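You operate a simulated robot arm through the tools that you are given. There is no shell and no other tool. Be economical: measure what you need, move in short steps, check, and stop when the job is done.

Carry out the task below with a simulated robot arm. There is one attempt and no reset: what you move stays moved.

Task
Zero the dial on the setting block so that it shows 60 mm.
Fine: arm up and block back after.
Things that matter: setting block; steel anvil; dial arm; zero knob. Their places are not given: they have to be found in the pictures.

The check looks at the end state, three seconds after you hand in, the way a careful person would. Anything else that was tipped, shoved, dropped, spilled or broken makes it a failure.

Robot
A 7-joint arm with a two-finger parallel gripper, fixed in place. Base frame: the origin is at the foot of the arm, x ahead of it, y to its left, z up; the work surface is at about z = 0. Lengths are in m, angles in degrees, forces in N, time in s.
With the tool pointing down near the work surface it reaches from about 0.24 to 0.62 m from the base axis. Its first joint turns from -66.0 to 66.0 degrees. Payload 2.6 kg.
The tool frame sits at the grasp point between the pads (the TCP): z along the fingers, y along the line on which they close. The tips reach 0.03 m beyond it. Largest opening 0.094 m; finger width 0.028, thickness 0.01; the body of the gripper, 0.05 by 0.096 m, starts 0.055 m behind the TCP.
Orientation is told as [roll, pitch, yaw] about the base's x, y, z axes, in that order, counted from this pose: with the fingers straight down and closing along the base's y, the tool's x points along the base's -x, its y along +y and its z along -z.

Tools
- The arm moves only by the tool move_arm. Its argument "plan" is a list of rows, each a list of 7 numbers: the turn, a rotation vector about the base's x, y, z in degrees, then the shift along the base's x, y, z in m, then the finger opening in m, from 0 to 0.094. In form: [[ax, ay, az, x, y, z, hand], ...]. A call has 1 to 12 rows; each row shifts and turns the commanded pose from where the row before left it. A row lasts 0.2 s, in which the tool goes at most 0.05 m and 8.6 degrees; a call with a longer step from one row to the next is refused whole, and so is a gripper value outside its range. Where a pose cannot be reached the arm comes as near as it can. A force on the tool above 90 N (or 10 N above the force at the start of the call, whichever is more), or a blocked arm, ends the call early, and 0.2 s more pass. The fingers move at their own pace (about 0.072 m/s each) and stop on an object; they squeeze with about 44 N. The grip force told is the motor's: it shows also when the fingers shut on nothing. Time passes only in rows, and 0.2 s behind the last, so rows that do not move let the fingers close. The reply holds the time, the measured pose of the TCP, the force on the tool along the base axes, the opening and the grip force, in the units named above and with some noise, and new pictures: "show" is both (left out), scene, wrist or none.
- Cameras (640 x 400 px; columns grow to the right, rows downward): "scene" is fixed at [0.0383, 0.4287, 0.5731]; the picture's right is [-0.76, -0.65, 0.00], its down [-0.30, 0.36, -0.88] and it looks along [0.57, -0.67, -0.47] (base axes); focal length 367 px, centre (320, 200). "wrist" rides on the gripper at [-0.037, 0, -0.058] in the tool frame; the picture's right is [0.00, -1.00, 0.00], its down [0.97, 0.00, -0.24] and it looks along [0.24, 0.00, 0.97] (tool axes); focal length 218 px, centre (320, 200).
- locate(camera, pixels): for up to 12 pixels [column, row] of the newest picture of that camera ("zoom" is the newest enlarged one), the place [x, y, z] in the base frame of the surface seen there, good to about 0.003 m. No time passes.
- close_up(camera, box): a new picture of the part [left, top, right, bottom] of that camera's present view, enlarged. No time passes.
- finish_job(): hands the job in; it is judged then, once.

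Work in short steps. Measure before you move; look again where a grasp or a placing could have gone wrong, and mend it. You have 80 turns and 150 pictures in all, those below and enlarged ones among them. Open the gripper and draw the arm clear of the work before you hand the job in, unless the task says otherwise; then end with one line.

The tools are called by a JSON object that holds its "method" and its "body". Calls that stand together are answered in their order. move_arm: Moves the arm, as the interface text tells. Its arguments: {"type":"object","properties":{"plan":{"type":"array","items":{"type":"array","items":{"type":"number"}}},"show":{"type":"string","enum":["both","scene","wrist","none"]}},"required":["plan"]} The other tools are called the same way: locate (camera, pixels) gives the place of the surface under pixels of a picture; close_up (camera, box) takes an enlarged picture of a part of a camera's view; finish_job () hands the job in.

At the start:

```text
clock: 0.0
tool_pos: [0.3582, -0.0383, 0.3981]
tool_rot: [0.0, -0.1, 0.0]
contact_force: [-0.4, 0.0, 0.4]
grip_width: 0.094
finger_force: 0.1
```

scene: 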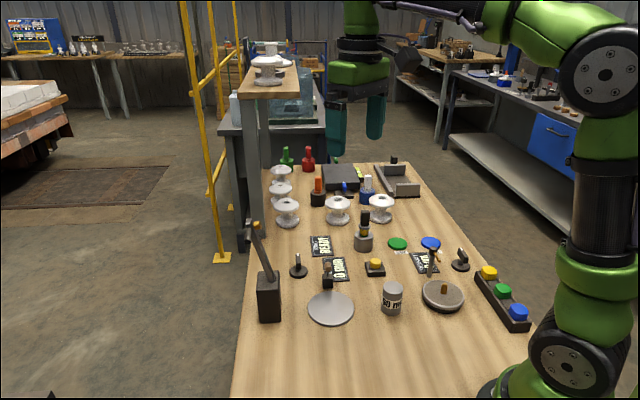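
wrist: 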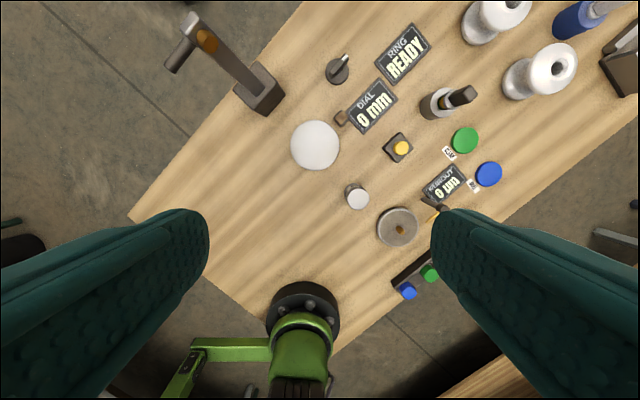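

The pictures show a station with a cylinder labelled at about (391,298), a disc (331,308), a dial arm, and displays. I'll enlarge to understand them.

{"method": "close_up", "body": {"camera": "scene", "box": [230, 210, 390, 330]}}

{"method": "close_up", "body": {"camera": "scene", "box": [360, 210, 540, 340]}}

{"method": "close_up", "body": {"camera": "wrist", "box": [150, 0, 500, 300]}}

```text
3.33 times, centred on (310, 270) of scene
```

zoom: 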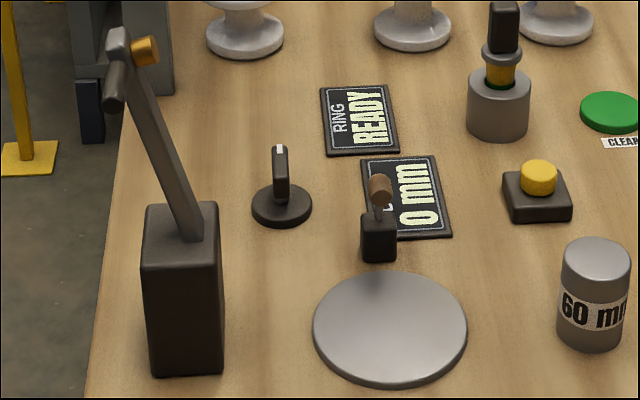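

```text
3.08 times, centred on (450, 275) of scene
```

zoom: 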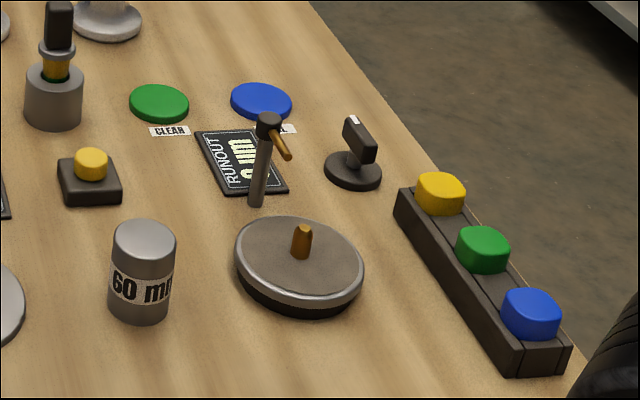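

```text
1.33 times, centred on (325, 150) of wrist
```

zoom: 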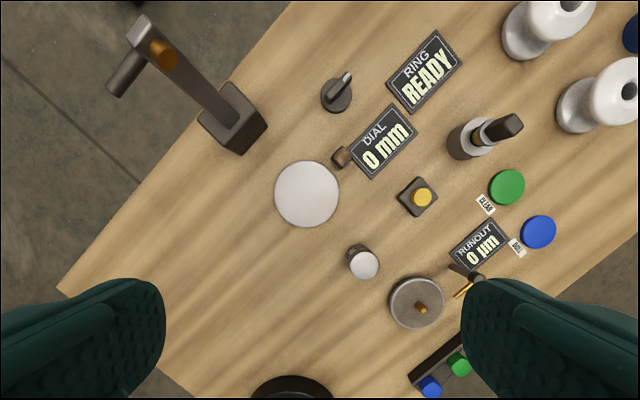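

Next I measure the parts: block, anvil, dial arm, knobs.

{"method": "locate", "body": {"camera": "scene", "pixels": [[331, 307], [310, 307], [352, 307], [391, 288], [391, 303], [265, 276], [259, 225], [254, 235], [299, 272], [299, 252], [327, 270], [325, 258]]}}

{"method": "locate", "body": {"camera": "wrist", "pixels": [[315, 145], [357, 197], [258, 90], [205, 40], [178, 55], [189, 20], [337, 72], [340, 118], [402, 148], [230, 65], [372, 105], [346, 57]]}}

{"method": "close_up", "body": {"camera": "scene", "box": [235, 210, 295, 250]}}

{"method": "close_up", "body": {"camera": "scene", "box": [280, 230, 360, 290]}}

{"method": "close_up", "body": {"camera": "wrist", "box": [150, 0, 290, 120]}}

{"method": "close_up", "body": {"camera": "wrist", "box": [280, 30, 420, 160]}}

```text
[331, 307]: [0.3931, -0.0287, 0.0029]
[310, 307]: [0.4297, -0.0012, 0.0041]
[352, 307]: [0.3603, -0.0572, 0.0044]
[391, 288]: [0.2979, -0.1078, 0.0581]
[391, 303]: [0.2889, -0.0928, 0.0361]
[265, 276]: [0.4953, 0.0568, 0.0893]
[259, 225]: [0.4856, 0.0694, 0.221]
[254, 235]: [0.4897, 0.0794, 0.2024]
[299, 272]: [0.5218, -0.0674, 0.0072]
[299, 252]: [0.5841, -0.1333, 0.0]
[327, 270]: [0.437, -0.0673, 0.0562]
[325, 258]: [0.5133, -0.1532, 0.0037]
```

```text
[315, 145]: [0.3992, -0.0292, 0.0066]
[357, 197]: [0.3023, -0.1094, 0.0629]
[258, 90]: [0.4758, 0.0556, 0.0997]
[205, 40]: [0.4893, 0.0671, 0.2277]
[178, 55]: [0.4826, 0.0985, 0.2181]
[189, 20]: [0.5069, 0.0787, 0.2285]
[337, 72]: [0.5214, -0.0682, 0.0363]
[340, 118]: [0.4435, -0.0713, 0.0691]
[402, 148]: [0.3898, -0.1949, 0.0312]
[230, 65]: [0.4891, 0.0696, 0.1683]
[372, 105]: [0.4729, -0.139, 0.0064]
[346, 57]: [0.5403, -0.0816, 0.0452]
```

```text
10.00 times, centred on (265, 230) of scene
```

zoom: 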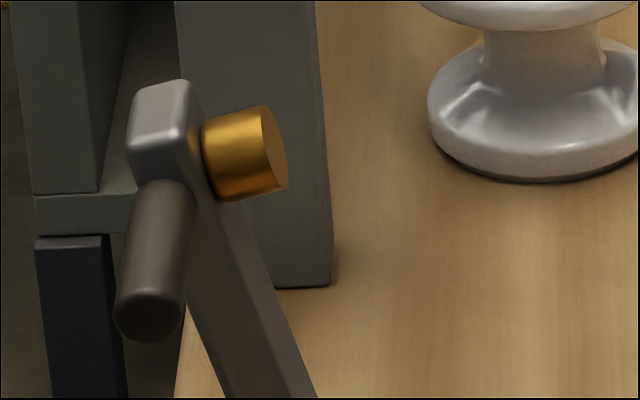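

```text
6.67 times, centred on (320, 260) of scene
```

zoom: 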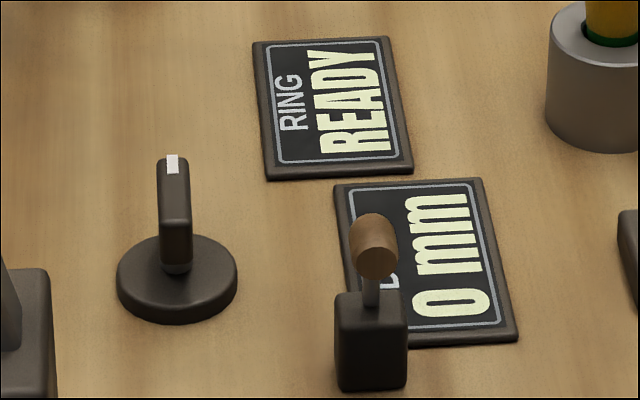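

```text
3.33 times, centred on (220, 60) of wrist
```

zoom: 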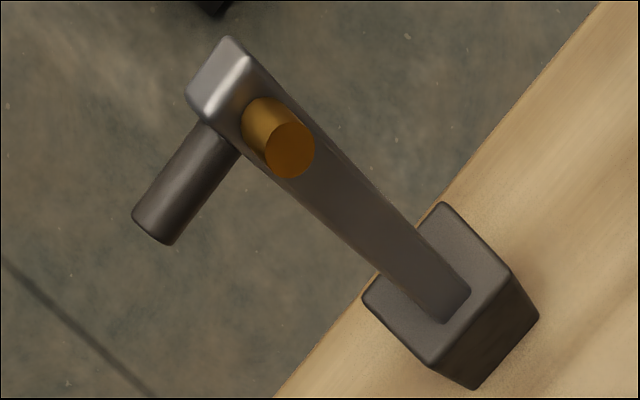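

```text
3.08 times, centred on (350, 95) of wrist
```

zoom: 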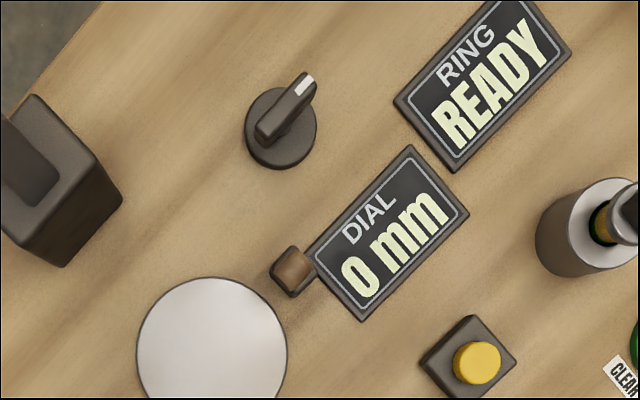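

I see the pieces: block top near (0.302,-0.109,0.063), anvil at (0.397,-0.029), arm hinge near (0.476,0.054). I measure edges of the block, neighbours and the handle before grasping.

{"method": "locate", "body": {"camera": "wrist", "pixels": [[358, 203], [348, 201], [368, 202], [358, 193], [358, 209], [398, 227], [381, 215], [345, 188], [170, 65], [185, 45], [208, 42], [339, 160]]}}

{"method": "locate", "body": {"camera": "scene", "pixels": [[383, 289], [400, 289], [391, 284], [391, 292], [391, 313], [443, 292], [423, 296], [331, 325], [331, 290], [262, 226], [252, 239], [459, 256]]}}

{"method": "close_up", "body": {"camera": "wrist", "box": [320, 170, 440, 250]}}

```text
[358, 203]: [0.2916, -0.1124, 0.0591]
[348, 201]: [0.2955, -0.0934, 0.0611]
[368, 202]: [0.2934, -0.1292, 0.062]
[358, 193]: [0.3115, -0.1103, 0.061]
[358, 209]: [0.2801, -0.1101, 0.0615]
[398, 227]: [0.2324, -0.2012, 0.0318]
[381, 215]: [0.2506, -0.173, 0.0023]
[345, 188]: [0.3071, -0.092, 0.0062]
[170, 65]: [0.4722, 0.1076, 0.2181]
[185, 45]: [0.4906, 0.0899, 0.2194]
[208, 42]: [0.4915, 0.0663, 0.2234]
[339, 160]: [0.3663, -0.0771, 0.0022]
```

```text
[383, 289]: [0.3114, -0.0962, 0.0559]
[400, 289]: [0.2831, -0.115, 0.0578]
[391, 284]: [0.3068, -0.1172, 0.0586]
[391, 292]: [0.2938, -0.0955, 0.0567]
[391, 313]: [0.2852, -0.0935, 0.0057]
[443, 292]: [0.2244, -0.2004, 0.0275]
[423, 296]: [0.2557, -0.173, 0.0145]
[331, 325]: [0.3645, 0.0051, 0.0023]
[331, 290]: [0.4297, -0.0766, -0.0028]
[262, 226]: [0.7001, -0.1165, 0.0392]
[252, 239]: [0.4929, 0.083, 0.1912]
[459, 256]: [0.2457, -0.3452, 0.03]
```

```text
5.00 times, centred on (380, 210) of wrist
```

zoom: 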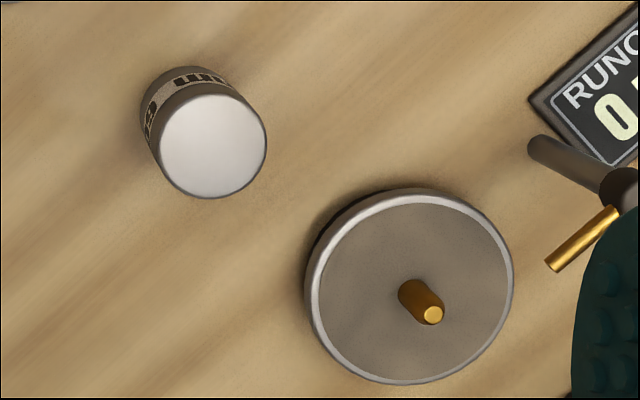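

Block centre ≈ (0.296, -0.110), about 36 mm across, clear of the turntable. I go above it, with the opening at 0.07.

{"method": "move_arm", "body": {"plan": [[0, 0, 0, -0.009, -0.0103, -0.0354, 0.07], [0, 0, 0, -0.009, -0.0103, -0.0354, 0.07], [0, 0, 0, -0.009, -0.0103, -0.0354, 0.07], [0, 0, 0, -0.009, -0.0103, -0.0354, 0.07], [0, 0, 0, -0.009, -0.0103, -0.0354, 0.07], [0, 0, 0, -0.009, -0.0103, -0.0354, 0.07], [0, 0, 0, -0.008, -0.01, -0.0354, 0.07], [0, 0, 0, 0, 0, 0, 0.07]]}}

```text
clock: 1.8
tool_pos: [0.2928, -0.1109, 0.1476]
tool_rot: [0.2, -0.1, 0.0]
contact_force: [-0.4, 0.1, 0.0]
grip_width: 0.0701
finger_force: 0.0
```

scene: 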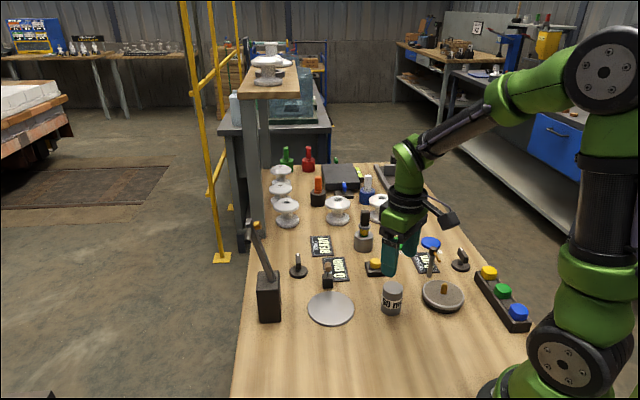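
wrist: 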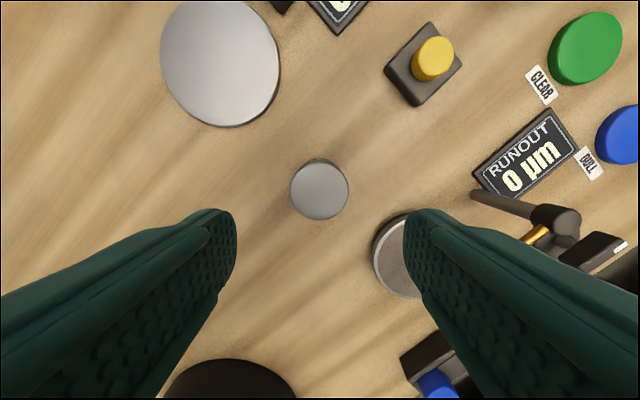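

I re-measure the block's top at (320,190), more accurate from here.

{"method": "locate", "body": {"camera": "wrist", "pixels": [[319, 192], [292, 191], [347, 191], [319, 166], [319, 217], [220, 62], [220, 3], [220, 122], [165, 62], [276, 62]]}}

```text
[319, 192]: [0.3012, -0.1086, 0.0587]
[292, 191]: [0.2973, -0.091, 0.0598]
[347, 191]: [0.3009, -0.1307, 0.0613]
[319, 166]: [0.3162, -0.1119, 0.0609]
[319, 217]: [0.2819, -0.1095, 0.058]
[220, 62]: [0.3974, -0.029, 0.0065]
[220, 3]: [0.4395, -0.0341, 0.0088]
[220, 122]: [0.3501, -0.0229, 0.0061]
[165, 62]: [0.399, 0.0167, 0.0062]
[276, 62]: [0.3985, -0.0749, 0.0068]
```

Block centre (0.298,-0.110); anvil centre (0.397,-0.029). I descend and close.

{"method": "move_arm", "body": {"plan": [[0, 0, 0, 0.005, 0.001, -0.035, 0.07], [0, 0, 0, 0, 0, -0.035, 0.07], [0, 0, 0, 0, 0, -0.03, 0.07], [0, 0, 0, 0, 0, 0, 0.05], [0, 0, 0, 0, 0, 0, 0.02], [0, 0, 0, 0, 0, 0, 0.02], [0, 0, 0, 0, 0, 0, 0.02]]}}

```text
clock: 3.4
tool_pos: [0.2998, -0.1116, 0.0512]
tool_rot: [0.0, 0.0, -0.1]
contact_force: [0.3, 0.3, -1.0]
grip_width: 0.0417
finger_force: 44.1
```

scene: 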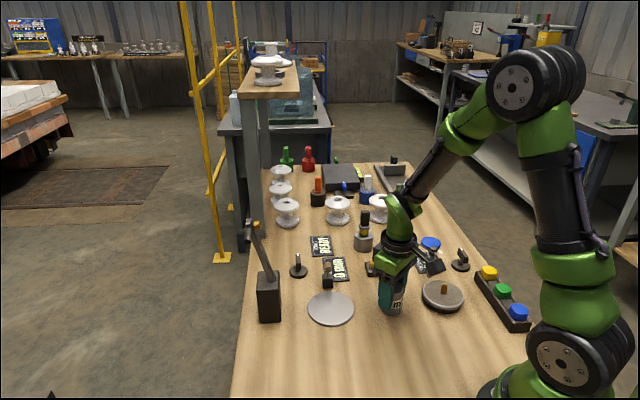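
wrist: 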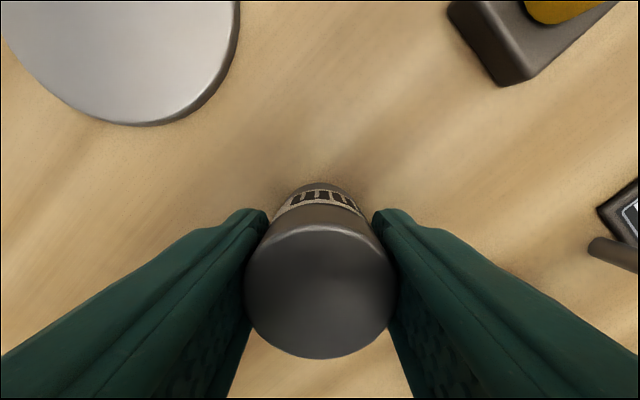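

The block is held (0.0417). I lift it and carry it above the anvil.

{"method": "move_arm", "body": {"plan": [[0, 0, 0, 0, 0, 0.02, 0.02], [0, 0, 0, 0, 0, 0.025, 0.02], [0, 0, 0, 0.024, 0.0205, 0.005, 0.02], [0, 0, 0, 0.025, 0.0205, 0, 0.02], [0, 0, 0, 0.024, 0.0205, 0, 0.02], [0, 0, 0, 0.025, 0.0205, 0, 0.02], [0, 0, 0, 0, 0, 0, 0.02]]}}

```text
clock: 5.0
tool_pos: [0.399, -0.0278, 0.1001]
tool_rot: [0.1, -0.1, -0.1]
contact_force: [0.1, 1.0, -3.8]
grip_width: 0.0416
finger_force: 44.2
```

scene: 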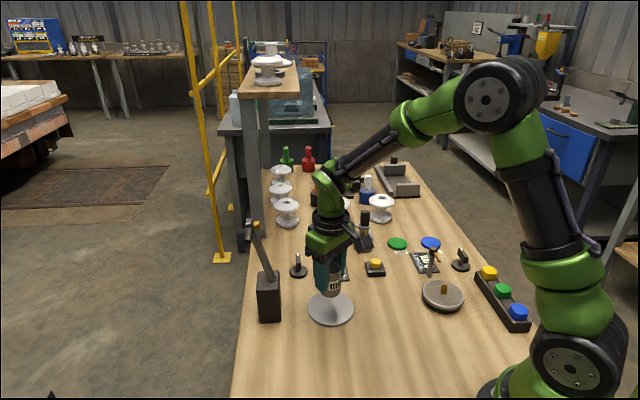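
wrist: 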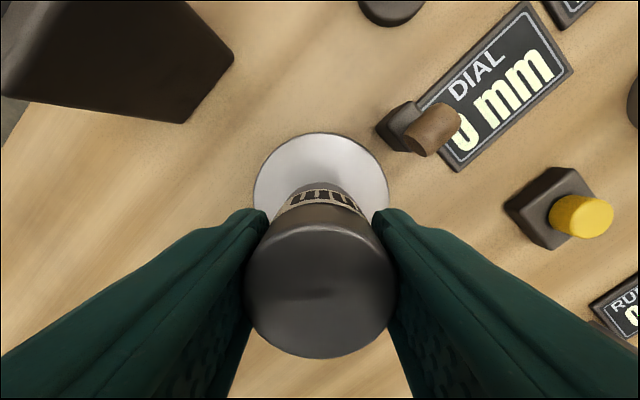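

It is over the anvil. I lower in small steps and watch the force.

{"method": "move_arm", "body": {"plan": [[0, 0, 0, 0, 0, -0.02, 0.02], [0, 0, 0, 0, 0, -0.012, 0.02], [0, 0, 0, 0, 0, -0.005, 0.02], [0, 0, 0, 0, 0, -0.004, 0.02], [0, 0, 0, 0, 0, 0, 0.02]], "show": "scene"}}

```text
clock: 6.2
tool_pos: [0.3994, -0.0272, 0.0607]
tool_rot: [0.0, 0.0, 0.0]
contact_force: [0.8, -0.1, -5.4]
grip_width: 0.0417
finger_force: 44.3
```

scene: 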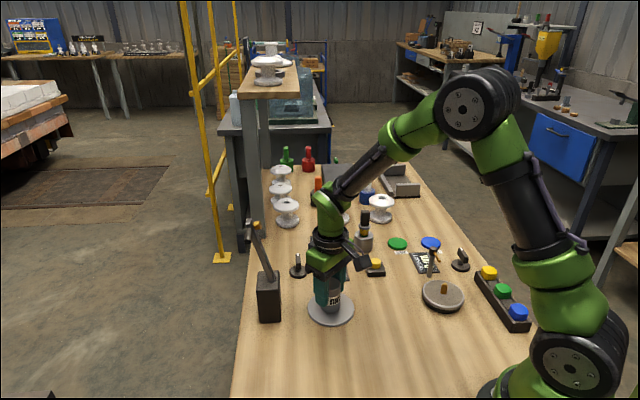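

Not in firm contact yet (-5.4 N, mostly weight); I go down another 3 mm.

{"method": "move_arm", "body": {"plan": [[0, 0, 0, 0, 0, -0.0015, 0.02], [0, 0, 0, 0, 0, -0.0015, 0.02], [0, 0, 0, 0, 0, 0, 0.02]], "show": "none"}}

{"method": "close_up", "body": {"camera": "scene", "box": [290, 250, 370, 330]}}

```text
clock: 7.0
tool_pos: [0.3998, -0.0278, 0.0568]
tool_rot: [0.0, 0.0, 0.0]
contact_force: [0.2, 0.5, -4.7]
grip_width: 0.0414
finger_force: 44.3
```

```text
5.00 times, centred on (330, 290) of scene
```

zoom: 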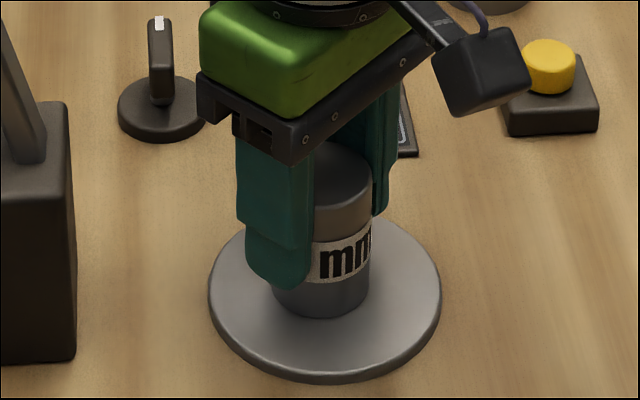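

Still carrying weight; I continue in 1 mm steps.

{"method": "move_arm", "body": {"plan": [[0, 0, 0, 0, 0, -0.001, 0.02], [0, 0, 0, 0, 0, -0.001, 0.02], [0, 0, 0, 0, 0, 0, 0.02]], "show": "none"}}

```text
clock: 7.8
tool_pos: [0.4009, -0.0275, 0.0573]
tool_rot: [-0.1, -0.1, -0.1]
contact_force: [-12.7, -0.6, 30.1]
grip_width: 0.0416
finger_force: 43.9
```

Contact: +30 N upward, so the block rests on the anvil. I back off 1 mm, release a little and rise.

{"method": "move_arm", "body": {"plan": [[0, 0, 0, 0, 0, 0.001, 0.02], [0, 0, 0, 0, 0, 0, 0.055], [0, 0, 0, 0, 0, 0, 0.058], [0, 0, 0, 0, 0, 0.02, 0.058], [0, 0, 0, 0, 0, 0.03, 0.058], [0, 0, 0, 0, 0, 0.04, 0.058], [0, 0, 0, -0.01, 0, 0.04, 0.058], [0, 0, 0, -0.02, 0, 0.04, 0.058], [0, 0, 0, -0.02, 0, 0.04, 0.058], [0, 0, 0, 0, 0, 0.03, 0.058]]}}

```text
clock: 10.0
tool_pos: [0.3502, -0.0273, 0.2958]
tool_rot: [0.1, 0.0, 0.1]
contact_force: [-1.0, 0.5, 0.0]
grip_width: 0.058
finger_force: 0.1
```

scene: 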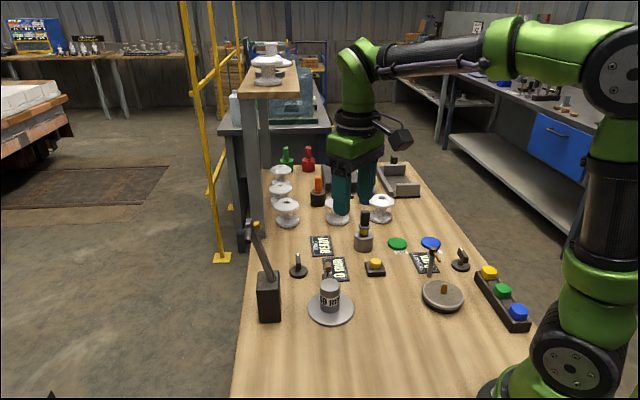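
wrist: 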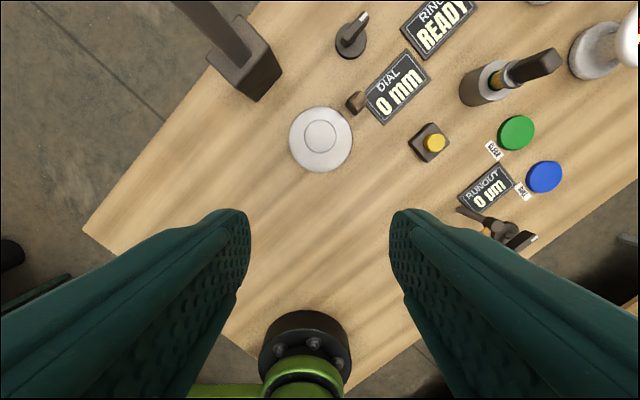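

The dial arm stands up with its round handle near (0.482,0.098,0.218), parallel to the hinge. I go above it with yaw -44° so the fingers straddle the handle, and look.

{"method": "move_arm", "body": {"plan": [[0, 0, 0, 0, 0, 0.04, 0.06], [0, 0, -7.4, 0.022, 0.021, 0.025, 0.06], [0, 0, -7.4, 0.022, 0.021, 0, 0.06], [0, 0, -7.4, 0.022, 0.021, 0, 0.06], [0, 0, -7.4, 0.022, 0.021, 0, 0.06], [0, 0, -7.4, 0.022, 0.021, 0, 0.06], [0, 0, -7, 0.02, 0.02, 0, 0.06], [0, 0, 0, 0, 0, 0, 0.06]]}}

```text
clock: 11.8
tool_pos: [0.481, 0.0966, 0.3605]
tool_rot: [0.1, 0.0, -44.1]
contact_force: [-0.8, 0.2, -0.8]
grip_width: 0.06
finger_force: 0.0
```

scene: 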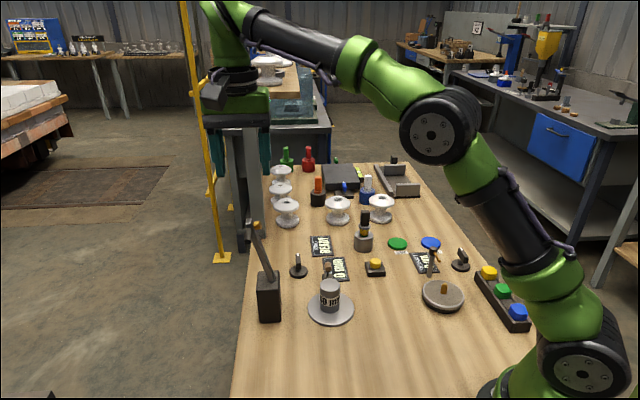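
wrist: 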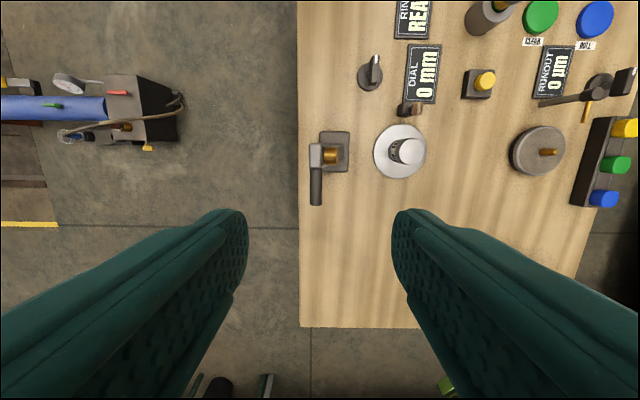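

The view is square to the station now. I measure the handle ends (315,172)-(315,203), stylus and hinge block.

{"method": "locate", "body": {"camera": "wrist", "pixels": [[315, 175], [316, 187], [316, 202], [315, 150], [330, 156], [310, 188], [322, 188], [340, 140], [345, 168], [405, 151], [416, 111], [399, 152]]}}

{"method": "close_up", "body": {"camera": "wrist", "box": [290, 90, 450, 220]}}

```text
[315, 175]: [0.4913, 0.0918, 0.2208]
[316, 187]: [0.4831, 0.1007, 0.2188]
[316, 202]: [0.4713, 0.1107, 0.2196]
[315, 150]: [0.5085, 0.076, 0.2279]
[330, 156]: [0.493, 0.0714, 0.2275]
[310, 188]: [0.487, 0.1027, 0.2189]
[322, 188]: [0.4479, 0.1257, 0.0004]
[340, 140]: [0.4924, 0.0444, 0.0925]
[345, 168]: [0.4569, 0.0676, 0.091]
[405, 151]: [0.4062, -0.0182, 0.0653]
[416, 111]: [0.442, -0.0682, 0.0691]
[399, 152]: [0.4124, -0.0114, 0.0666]
```

```text
3.08 times, centred on (370, 155) of wrist
```

zoom: 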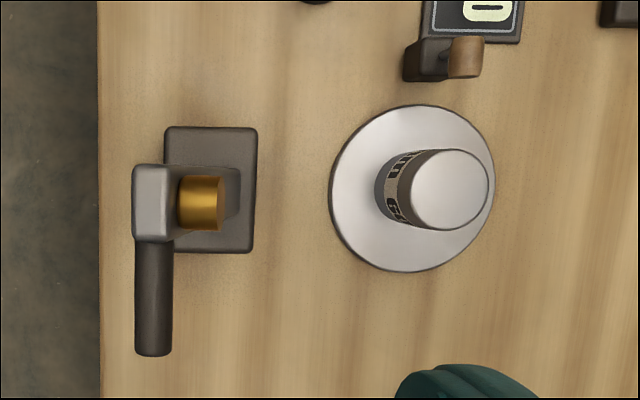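

Handle axis runs from (0.493,0.089) to (0.470,0.112) at z≈0.214, about 11 mm thick. I lower the open fingers around its outer part.

{"method": "move_arm", "body": {"plan": [[0, 0, 0, -0.004, 0.0085, -0.03, 0.045], [0, 0, 0, 0, 0, -0.035, 0.045], [0, 0, 0, 0, 0, -0.035, 0.045], [0, 0, 0, 0, 0, -0.033, 0.045], [0, 0, 0, 0, 0, 0, 0.045]]}}

{"method": "close_up", "body": {"camera": "scene", "box": [210, 180, 310, 260]}}

```text
clock: 13.0
tool_pos: [0.4772, 0.1052, 0.2266]
tool_rot: [0.1, 0.0, -44.0]
contact_force: [0.6, -0.6, 0.8]
grip_width: 0.0449
finger_force: 0.0
```

scene: 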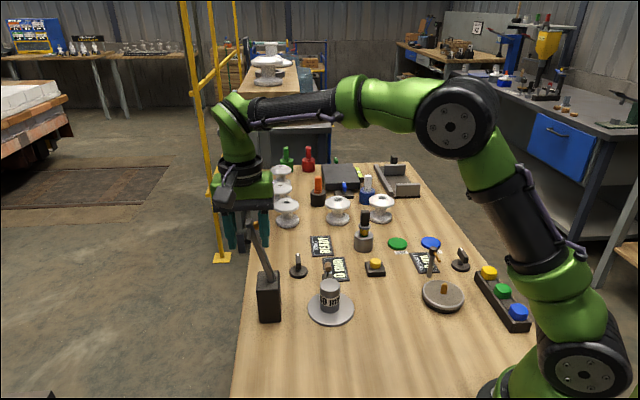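
wrist: 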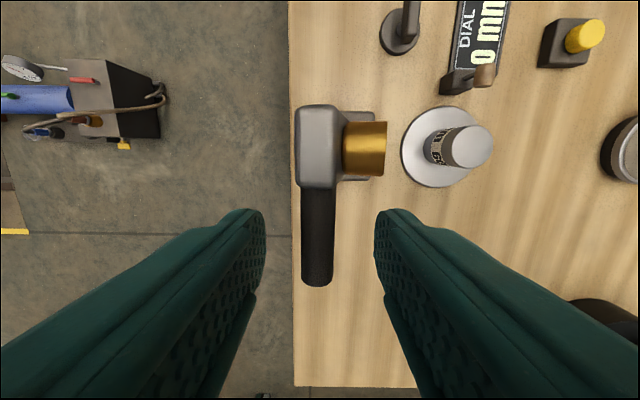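

```text
5.00 times, centred on (260, 220) of scene
```

zoom: 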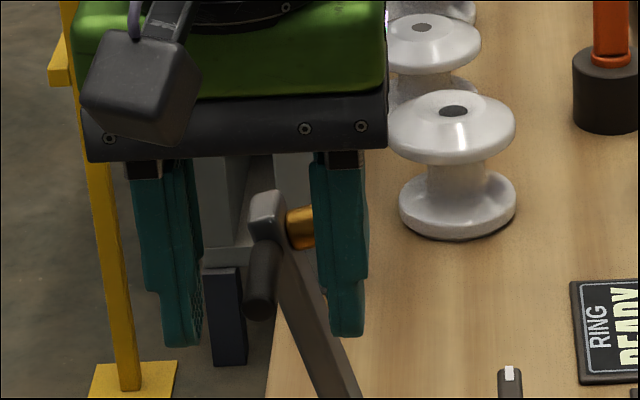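

The handle is between the fingers. I close loosely around it (0.018) and swing it toward the anvil along its arc.

{"method": "move_arm", "body": {"plan": [[0, 0, 0, 0, 0, 0, 0.018], [0, 0, 0, 0, 0, 0, 0.018], [0, 0, 0, -0.0144, -0.015, 0.004, 0.018], [0, 0, 0, -0.0144, -0.015, 0.001, 0.018], [0, 0, 0, -0.0144, -0.015, -0.003, 0.018], [0, 0, 0, -0.0144, -0.015, -0.006, 0.018], [0, 0, 0, -0.0144, -0.015, -0.009, 0.018], [0, 0, 0, 0, 0, 0, 0.018]]}}

{"method": "close_up", "body": {"camera": "scene", "box": [230, 200, 350, 330]}}

```text
clock: 14.8
tool_pos: [0.404, 0.0311, 0.2136]
tool_rot: [0.0, 0.0, -44.0]
contact_force: [-1.0, 0.5, -0.2]
grip_width: 0.0184
finger_force: 0.6
```

scene: 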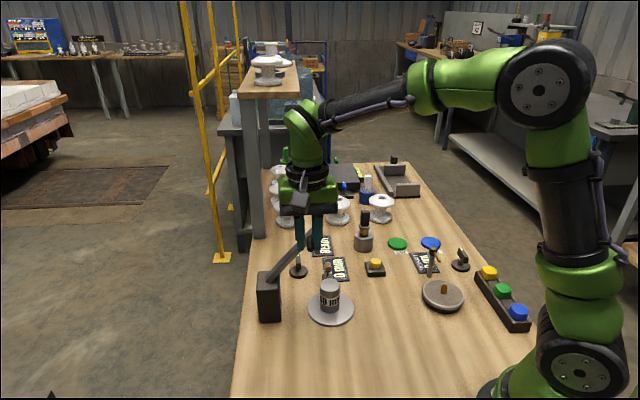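
wrist: 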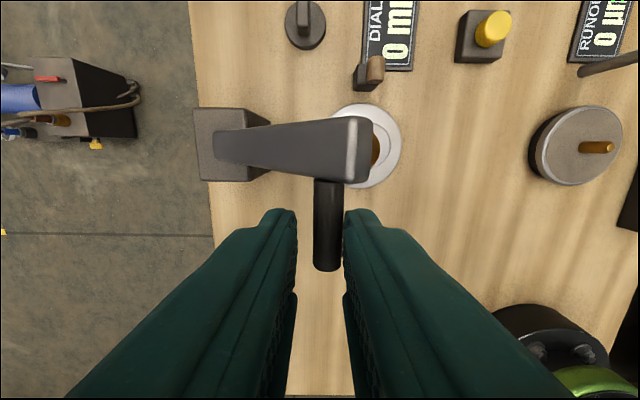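

```text
3.08 times, centred on (290, 265) of scene
```

zoom: 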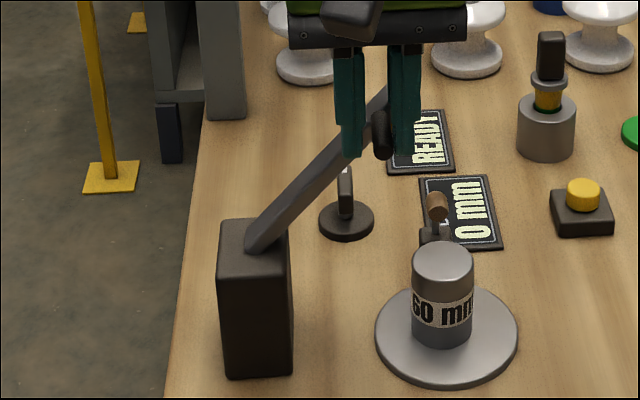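

The handle is following, resting on the front finger. I check its height.

{"method": "locate", "body": {"camera": "wrist", "pixels": [[328, 190], [329, 225], [329, 262], [357, 145], [240, 145], [377, 145]]}}

```text
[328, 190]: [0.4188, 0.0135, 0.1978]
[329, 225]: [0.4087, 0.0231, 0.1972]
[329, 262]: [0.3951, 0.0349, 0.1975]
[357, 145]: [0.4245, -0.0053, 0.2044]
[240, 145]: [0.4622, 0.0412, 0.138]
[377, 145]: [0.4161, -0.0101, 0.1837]
```

Handle axis at z≈0.192, the arm about 42° from vertical. I lower the cage a bit and continue the arc to about 62°.

{"method": "move_arm", "body": {"plan": [[0, 0, 0, 0, 0, -0.01, 0.018], [0, 0, 0, -0.0049, -0.005, -0.008, 0.018], [0, 0, 0, -0.0049, -0.005, -0.008, 0.018], [0, 0, 0, -0.0038, -0.004, -0.009, 0.018], [0, 0, 0, -0.0038, -0.004, -0.009, 0.018], [0, 0, 0, 0, 0, 0, 0.018]]}}

{"method": "close_up", "body": {"camera": "scene", "box": [230, 200, 350, 330]}}

{"method": "locate", "body": {"camera": "wrist", "pixels": [[328, 190], [329, 225], [329, 255], [357, 145], [240, 145]]}}

```text
clock: 16.2
tool_pos: [0.3855, 0.0118, 0.1705]
tool_rot: [0.0, 0.0, -44.0]
contact_force: [-2.9, -1.4, 0.0]
grip_width: 0.0194
finger_force: 1.4
```

scene: 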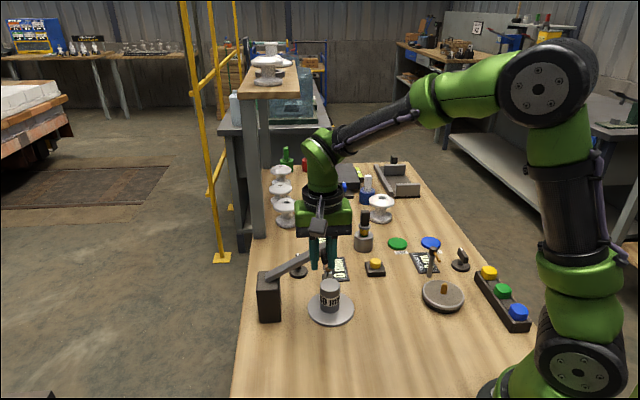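
wrist: 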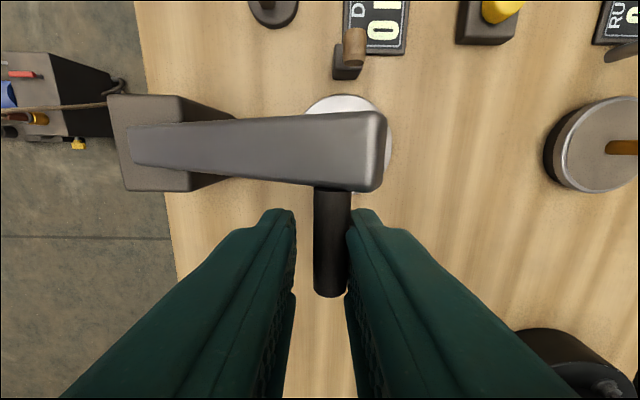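

```text
3.08 times, centred on (290, 265) of scene
```

zoom: 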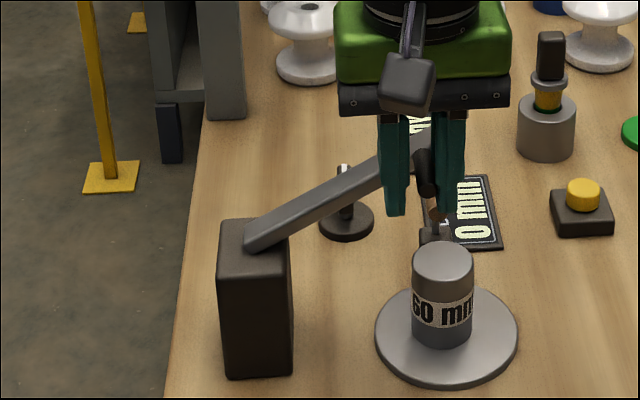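

```text
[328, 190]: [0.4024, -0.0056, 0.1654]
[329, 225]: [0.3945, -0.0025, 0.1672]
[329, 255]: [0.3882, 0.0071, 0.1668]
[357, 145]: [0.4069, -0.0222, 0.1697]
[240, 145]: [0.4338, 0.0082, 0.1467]
```

Arm now about 30° above horizontal, handle z≈0.161. I continue to bring it down onto the block.

{"method": "move_arm", "body": {"plan": [[0, 0, 0, -0.003, -0.0031, -0.009, 0.018], [0, 0, 0, -0.003, -0.0031, -0.0095, 0.018], [0, 0, 0, -0.0019, -0.0019, -0.01, 0.018], [0, 0, 0, -0.0016, -0.0016, -0.01, 0.018], [0, 0, 0, 0, 0, 0, 0.018]]}}

{"method": "close_up", "body": {"camera": "scene", "box": [230, 200, 350, 330]}}

{"method": "locate", "body": {"camera": "wrist", "pixels": [[328, 195], [329, 225], [329, 255], [357, 145], [240, 145]]}}

```text
clock: 17.4
tool_pos: [0.3767, 0.003, 0.1315]
tool_rot: [0.0, 0.0, -44.0]
contact_force: [-2.9, -9.2, 0.5]
grip_width: 0.0233
finger_force: 4.9
```

scene: 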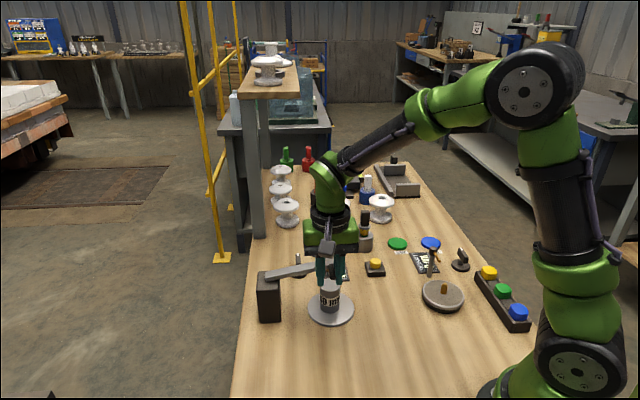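
wrist: 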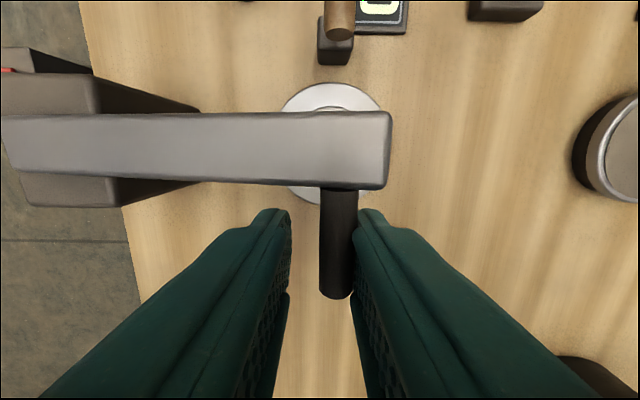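

```text
3.08 times, centred on (290, 265) of scene
```

zoom: 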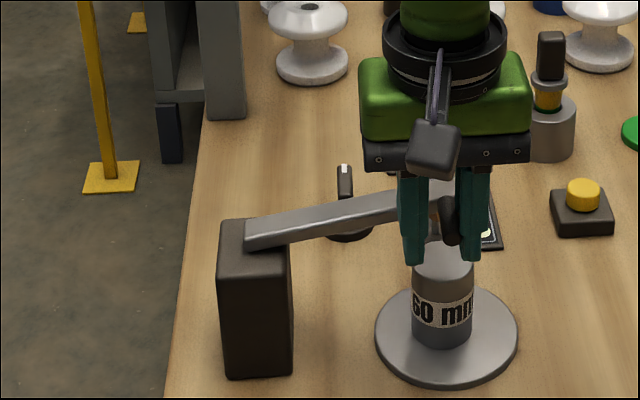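

```text
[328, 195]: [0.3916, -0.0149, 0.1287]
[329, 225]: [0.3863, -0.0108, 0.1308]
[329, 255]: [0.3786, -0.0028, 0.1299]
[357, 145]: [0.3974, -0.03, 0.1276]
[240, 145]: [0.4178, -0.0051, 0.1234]
```

Almost horizontal; the handle is pressing on the front finger. I shift forward 3 mm and open slightly so it settles on the block.

{"method": "move_arm", "body": {"plan": [[0, 0, 0, -0.002, -0.002, -0.004, 0.022], [0, 0, 0, 0, 0, -0.003, 0.03], [0, 0, 0, 0, 0, 0, 0.03], [0, 0, 0, 0, 0, 0, 0.035]]}}

{"method": "close_up", "body": {"camera": "scene", "box": [230, 200, 350, 330]}}

{"method": "locate", "body": {"camera": "wrist", "pixels": [[328, 195], [329, 225], [329, 255], [357, 145], [240, 145]]}}

```text
clock: 18.4
tool_pos: [0.375, 0.0005, 0.1257]
tool_rot: [-0.1, 0.0, -44.1]
contact_force: [-1.0, 0.5, 0.9]
grip_width: 0.0353
finger_force: 0.1
```

scene: 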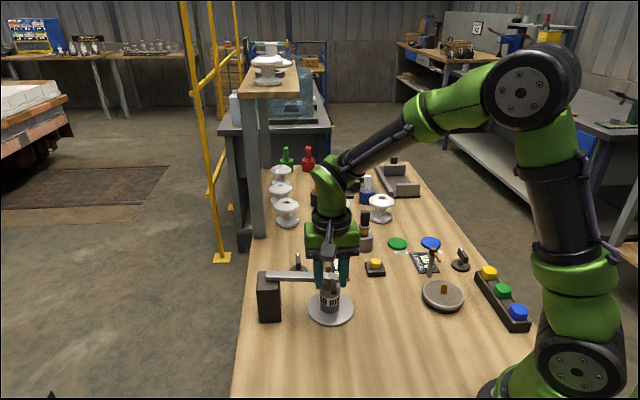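
wrist: 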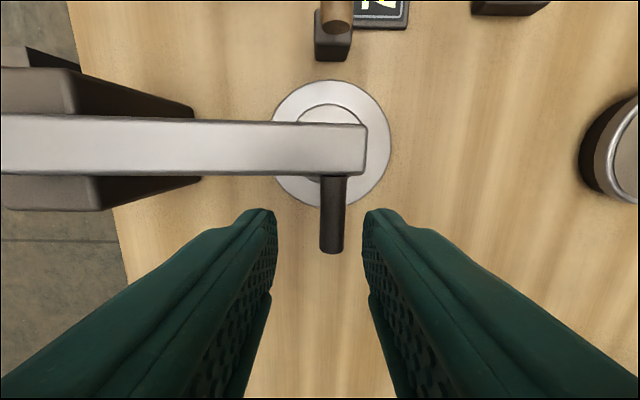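

```text
3.08 times, centred on (290, 265) of scene
```

zoom: 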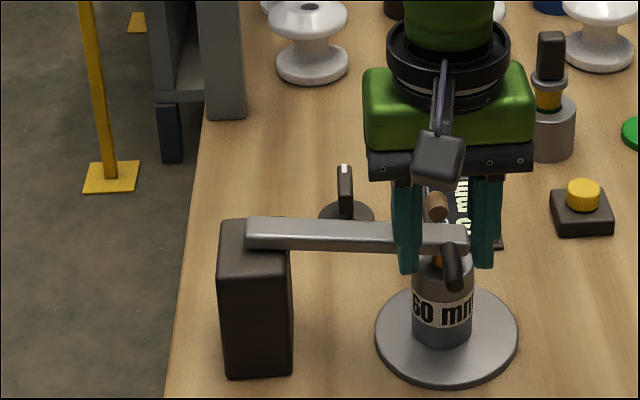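

```text
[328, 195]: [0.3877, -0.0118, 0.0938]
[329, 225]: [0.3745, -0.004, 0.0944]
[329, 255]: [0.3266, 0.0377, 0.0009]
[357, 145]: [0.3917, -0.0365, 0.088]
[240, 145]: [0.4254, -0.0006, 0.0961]
```

The arm rests on the block with the stylus. I rise clear and read the dial.

{"method": "move_arm", "body": {"plan": [[0, 0, 0, 0, 0, 0.03, 0.05], [0, 0, 0, 0, 0, 0.04, 0.05], [0, 0, 0, 0, 0, 0.04, 0.05], [0, 0, 0, 0.02, -0.01, 0.03, 0.05], [0, 0, 0, 0.03, -0.02, 0, 0.05], [0, 0, 0, 0.03, -0.02, 0, 0.05], [0, 0, 0, 0.03, -0.015, 0, 0.05], [0, 0, 0, 0, 0, 0, 0.05]]}}

{"method": "close_up", "body": {"camera": "wrist", "box": [220, 0, 420, 130]}}

{"method": "close_up", "body": {"camera": "scene", "box": [250, 220, 370, 330]}}

```text
clock: 20.2
tool_pos: [0.4861, -0.0646, 0.2664]
tool_rot: [0.0, 0.1, -44.0]
contact_force: [0.0, -0.1, -0.3]
grip_width: 0.0501
finger_force: 0.1
```

scene: 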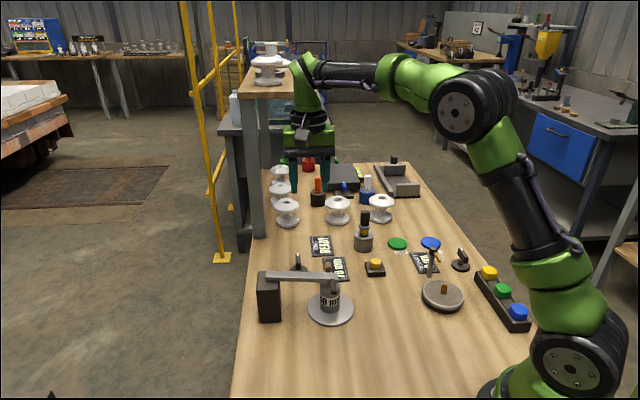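
wrist: 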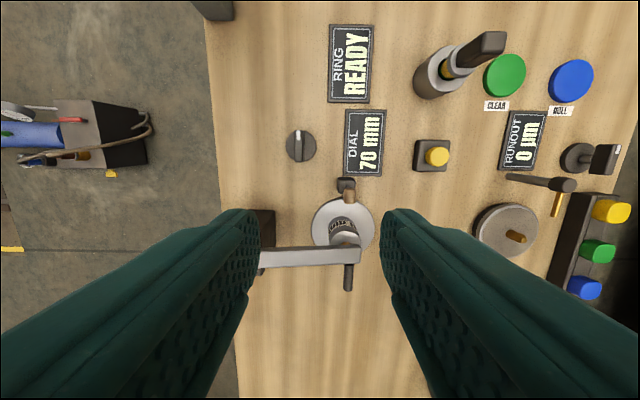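

```text
3.08 times, centred on (320, 65) of wrist
```

zoom: 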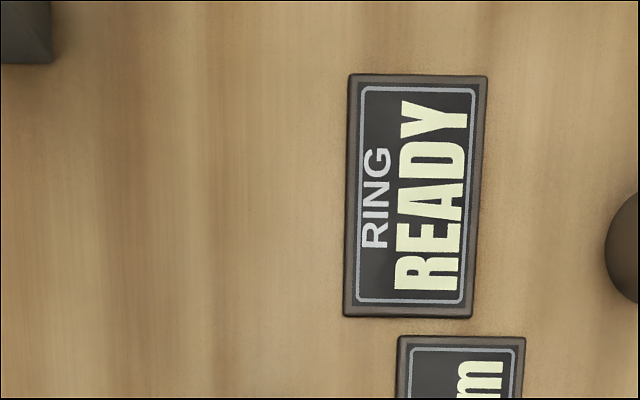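

```text
3.64 times, centred on (310, 275) of scene
```

zoom: 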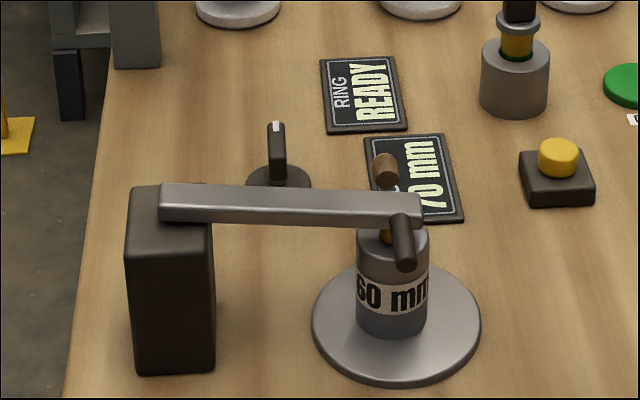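

The dial shows 70 mm, so it needs to be zeroed to 60. The knob at (301,145) sits beside it, blade aligned to my current yaw; I measure it.

{"method": "locate", "body": {"camera": "wrist", "pixels": [[299, 132], [299, 145], [299, 158], [288, 147], [313, 147], [346, 183], [348, 196]]}}

{"method": "close_up", "body": {"camera": "wrist", "box": [270, 100, 390, 210]}}

```text
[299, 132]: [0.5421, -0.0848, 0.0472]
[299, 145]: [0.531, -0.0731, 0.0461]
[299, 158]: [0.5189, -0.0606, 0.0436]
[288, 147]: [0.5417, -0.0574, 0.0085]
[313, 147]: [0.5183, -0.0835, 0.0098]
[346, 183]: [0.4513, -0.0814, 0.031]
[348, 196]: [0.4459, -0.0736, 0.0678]
```

```text
3.64 times, centred on (330, 155) of wrist
```

zoom: 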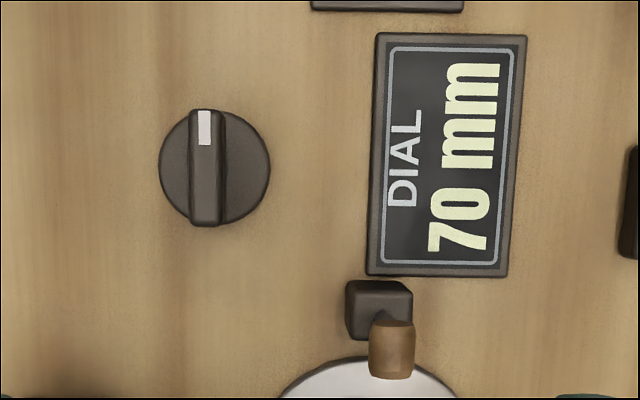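

Blade centre (0.5305,-0.0727), top z 0.046, aligned along the finger width. I descend over it and close.

{"method": "move_arm", "body": {"plan": [[0, 0, 0, 0.022, -0.004, -0.03, 0.045], [0, 0, 0, 0.0224, -0.0041, -0.036, 0.045], [0, 0, 0, 0, 0, -0.04, 0.045], [0, 0, 0, 0, 0, -0.04, 0.045], [0, 0, 0, 0, 0, -0.04, 0.045], [0, 0, 0, 0, 0, -0.028, 0.045], [0, 0, 0, 0, 0, 0, 0.045]]}}

{"method": "close_up", "body": {"camera": "scene", "box": [250, 220, 370, 330]}}

```text
clock: 21.8
tool_pos: [0.53, -0.0726, 0.0519]
tool_rot: [0.0, 0.0, -44.0]
contact_force: [1.0, 0.0, 0.3]
grip_width: 0.045
finger_force: 0.0
```

scene: 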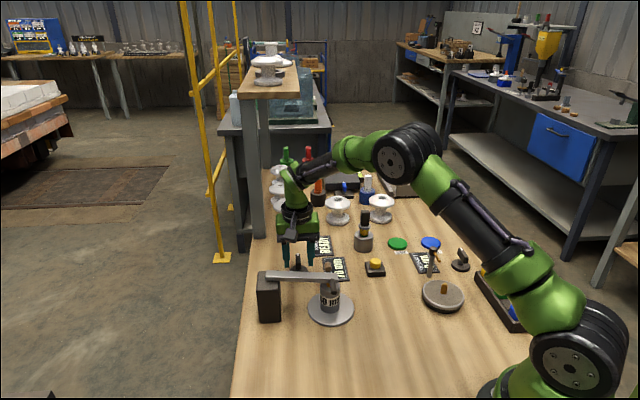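
wrist: 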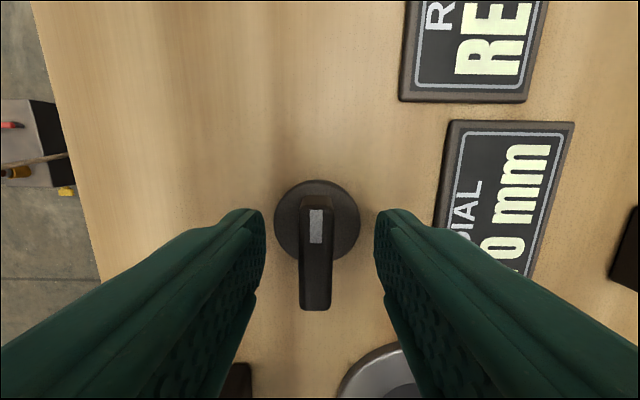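

```text
3.64 times, centred on (310, 275) of scene
```

zoom: 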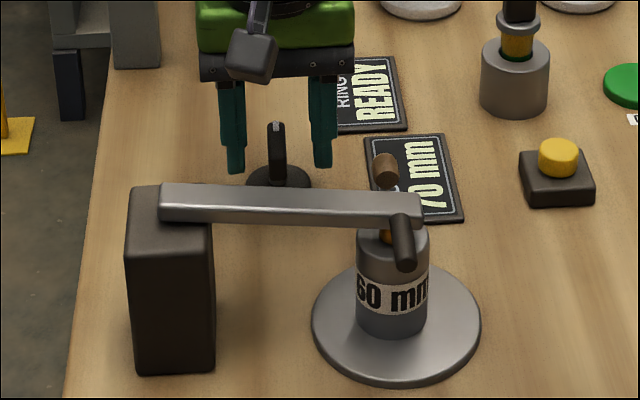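

Well centred; wrist and scene both still show the dial at 70. I close on the blade and turn 8° one way to see the effect.

{"method": "move_arm", "body": {"plan": [[0, 0, 0, 0, 0, -0.002, 0.02], [0, 0, 0, 0, 0, 0, 0.005], [0, 0, 0, 0, 0, 0, 0.005], [0, 0, 4, 0, 0, 0, 0.005], [0, 0, 4, 0, 0, 0, 0.005], [0, 0, 0, 0, 0, 0, 0.005]], "show": "wrist"}}

{"method": "close_up", "body": {"camera": "scene", "box": [270, 220, 370, 290]}}

```text
clock: 23.2
tool_pos: [0.5314, -0.0704, 0.0496]
tool_rot: [0.2, -0.2, -35.8]
contact_force: [26.5, 3.5, -8.2]
grip_width: 0.0118
finger_force: 45.4
```

wrist: 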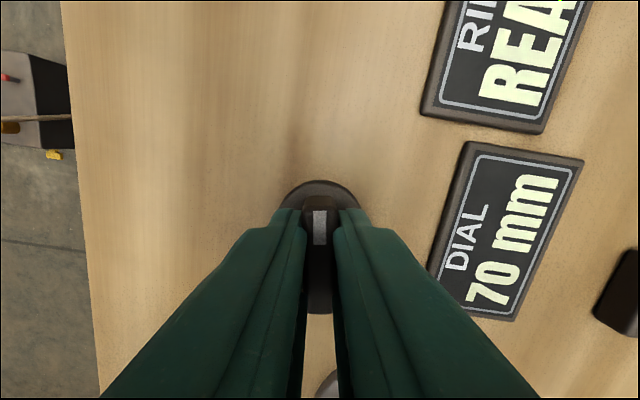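

```text
5.71 times, centred on (320, 255) of scene
```

zoom: 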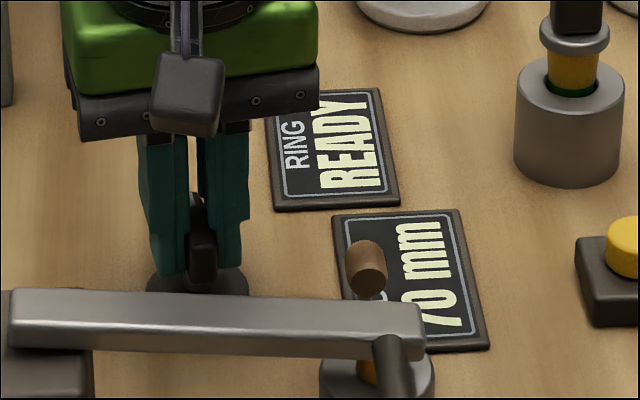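

Blade follows but the dial still shows 70; there's a 26 N side force in +x, so I ease 1 mm that way and turn 12° further.

{"method": "move_arm", "body": {"plan": [[0, 0, 0, 0.001, 0, 0, 0.005], [0, 0, 4, 0, 0, 0, 0.005], [0, 0, 4, 0, 0, 0, 0.005], [0, 0, 4, 0, 0, 0, 0.005], [0, 0, 0, 0, 0, 0, 0.005]], "show": "wrist"}}

```text
clock: 24.4
tool_pos: [0.5304, -0.0713, 0.0509]
tool_rot: [0.1, 0.1, -23.8]
contact_force: [14.8, 13.8, -5.4]
grip_width: 0.0119
finger_force: 45.2
```

wrist: 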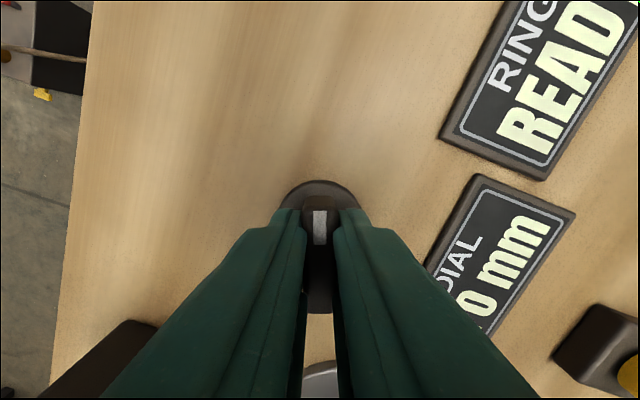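

I read the dial from the scene.

{"method": "close_up", "body": {"camera": "scene", "box": [270, 220, 370, 290]}}

```text
5.71 times, centred on (320, 255) of scene
```

zoom: 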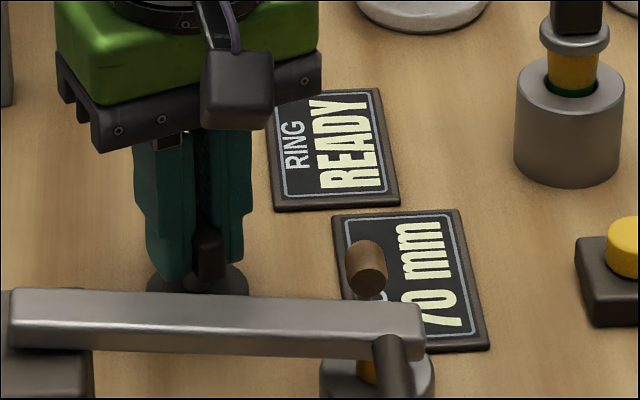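

Still 70 after 20°. I turn another 24°.

{"method": "move_arm", "body": {"plan": [[0, 0, 6, 0.0005, 0.0005, 0, 0.005], [0, 0, 6, 0, 0, 0, 0.005], [0, 0, 6, 0, 0, 0, 0.005], [0, 0, 6, 0, 0, 0, 0.005], [0, 0, 0, 0, 0, 0, 0.005]], "show": "scene"}}

{"method": "close_up", "body": {"camera": "scene", "box": [270, 220, 370, 290]}}

```text
clock: 25.6
tool_pos: [0.5314, -0.071, 0.0501]
tool_rot: [0.1, -0.1, 0.1]
contact_force: [22.1, 13.1, -3.1]
grip_width: 0.0116
finger_force: 45.3
```

scene: 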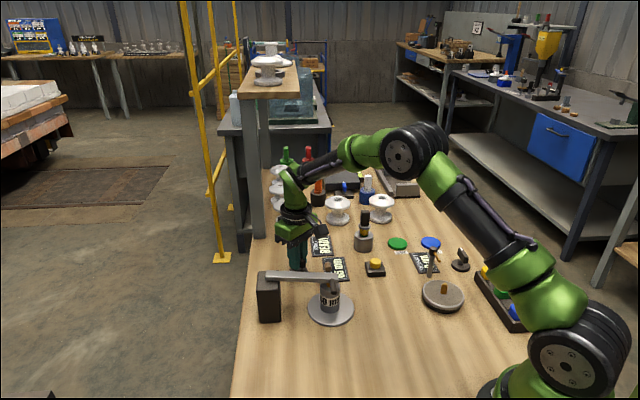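

```text
5.71 times, centred on (320, 255) of scene
```

zoom: 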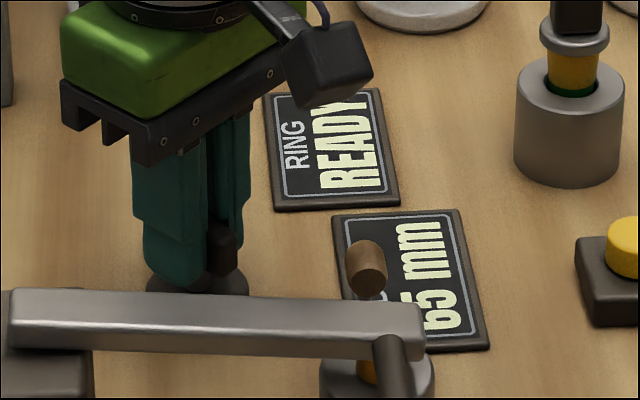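

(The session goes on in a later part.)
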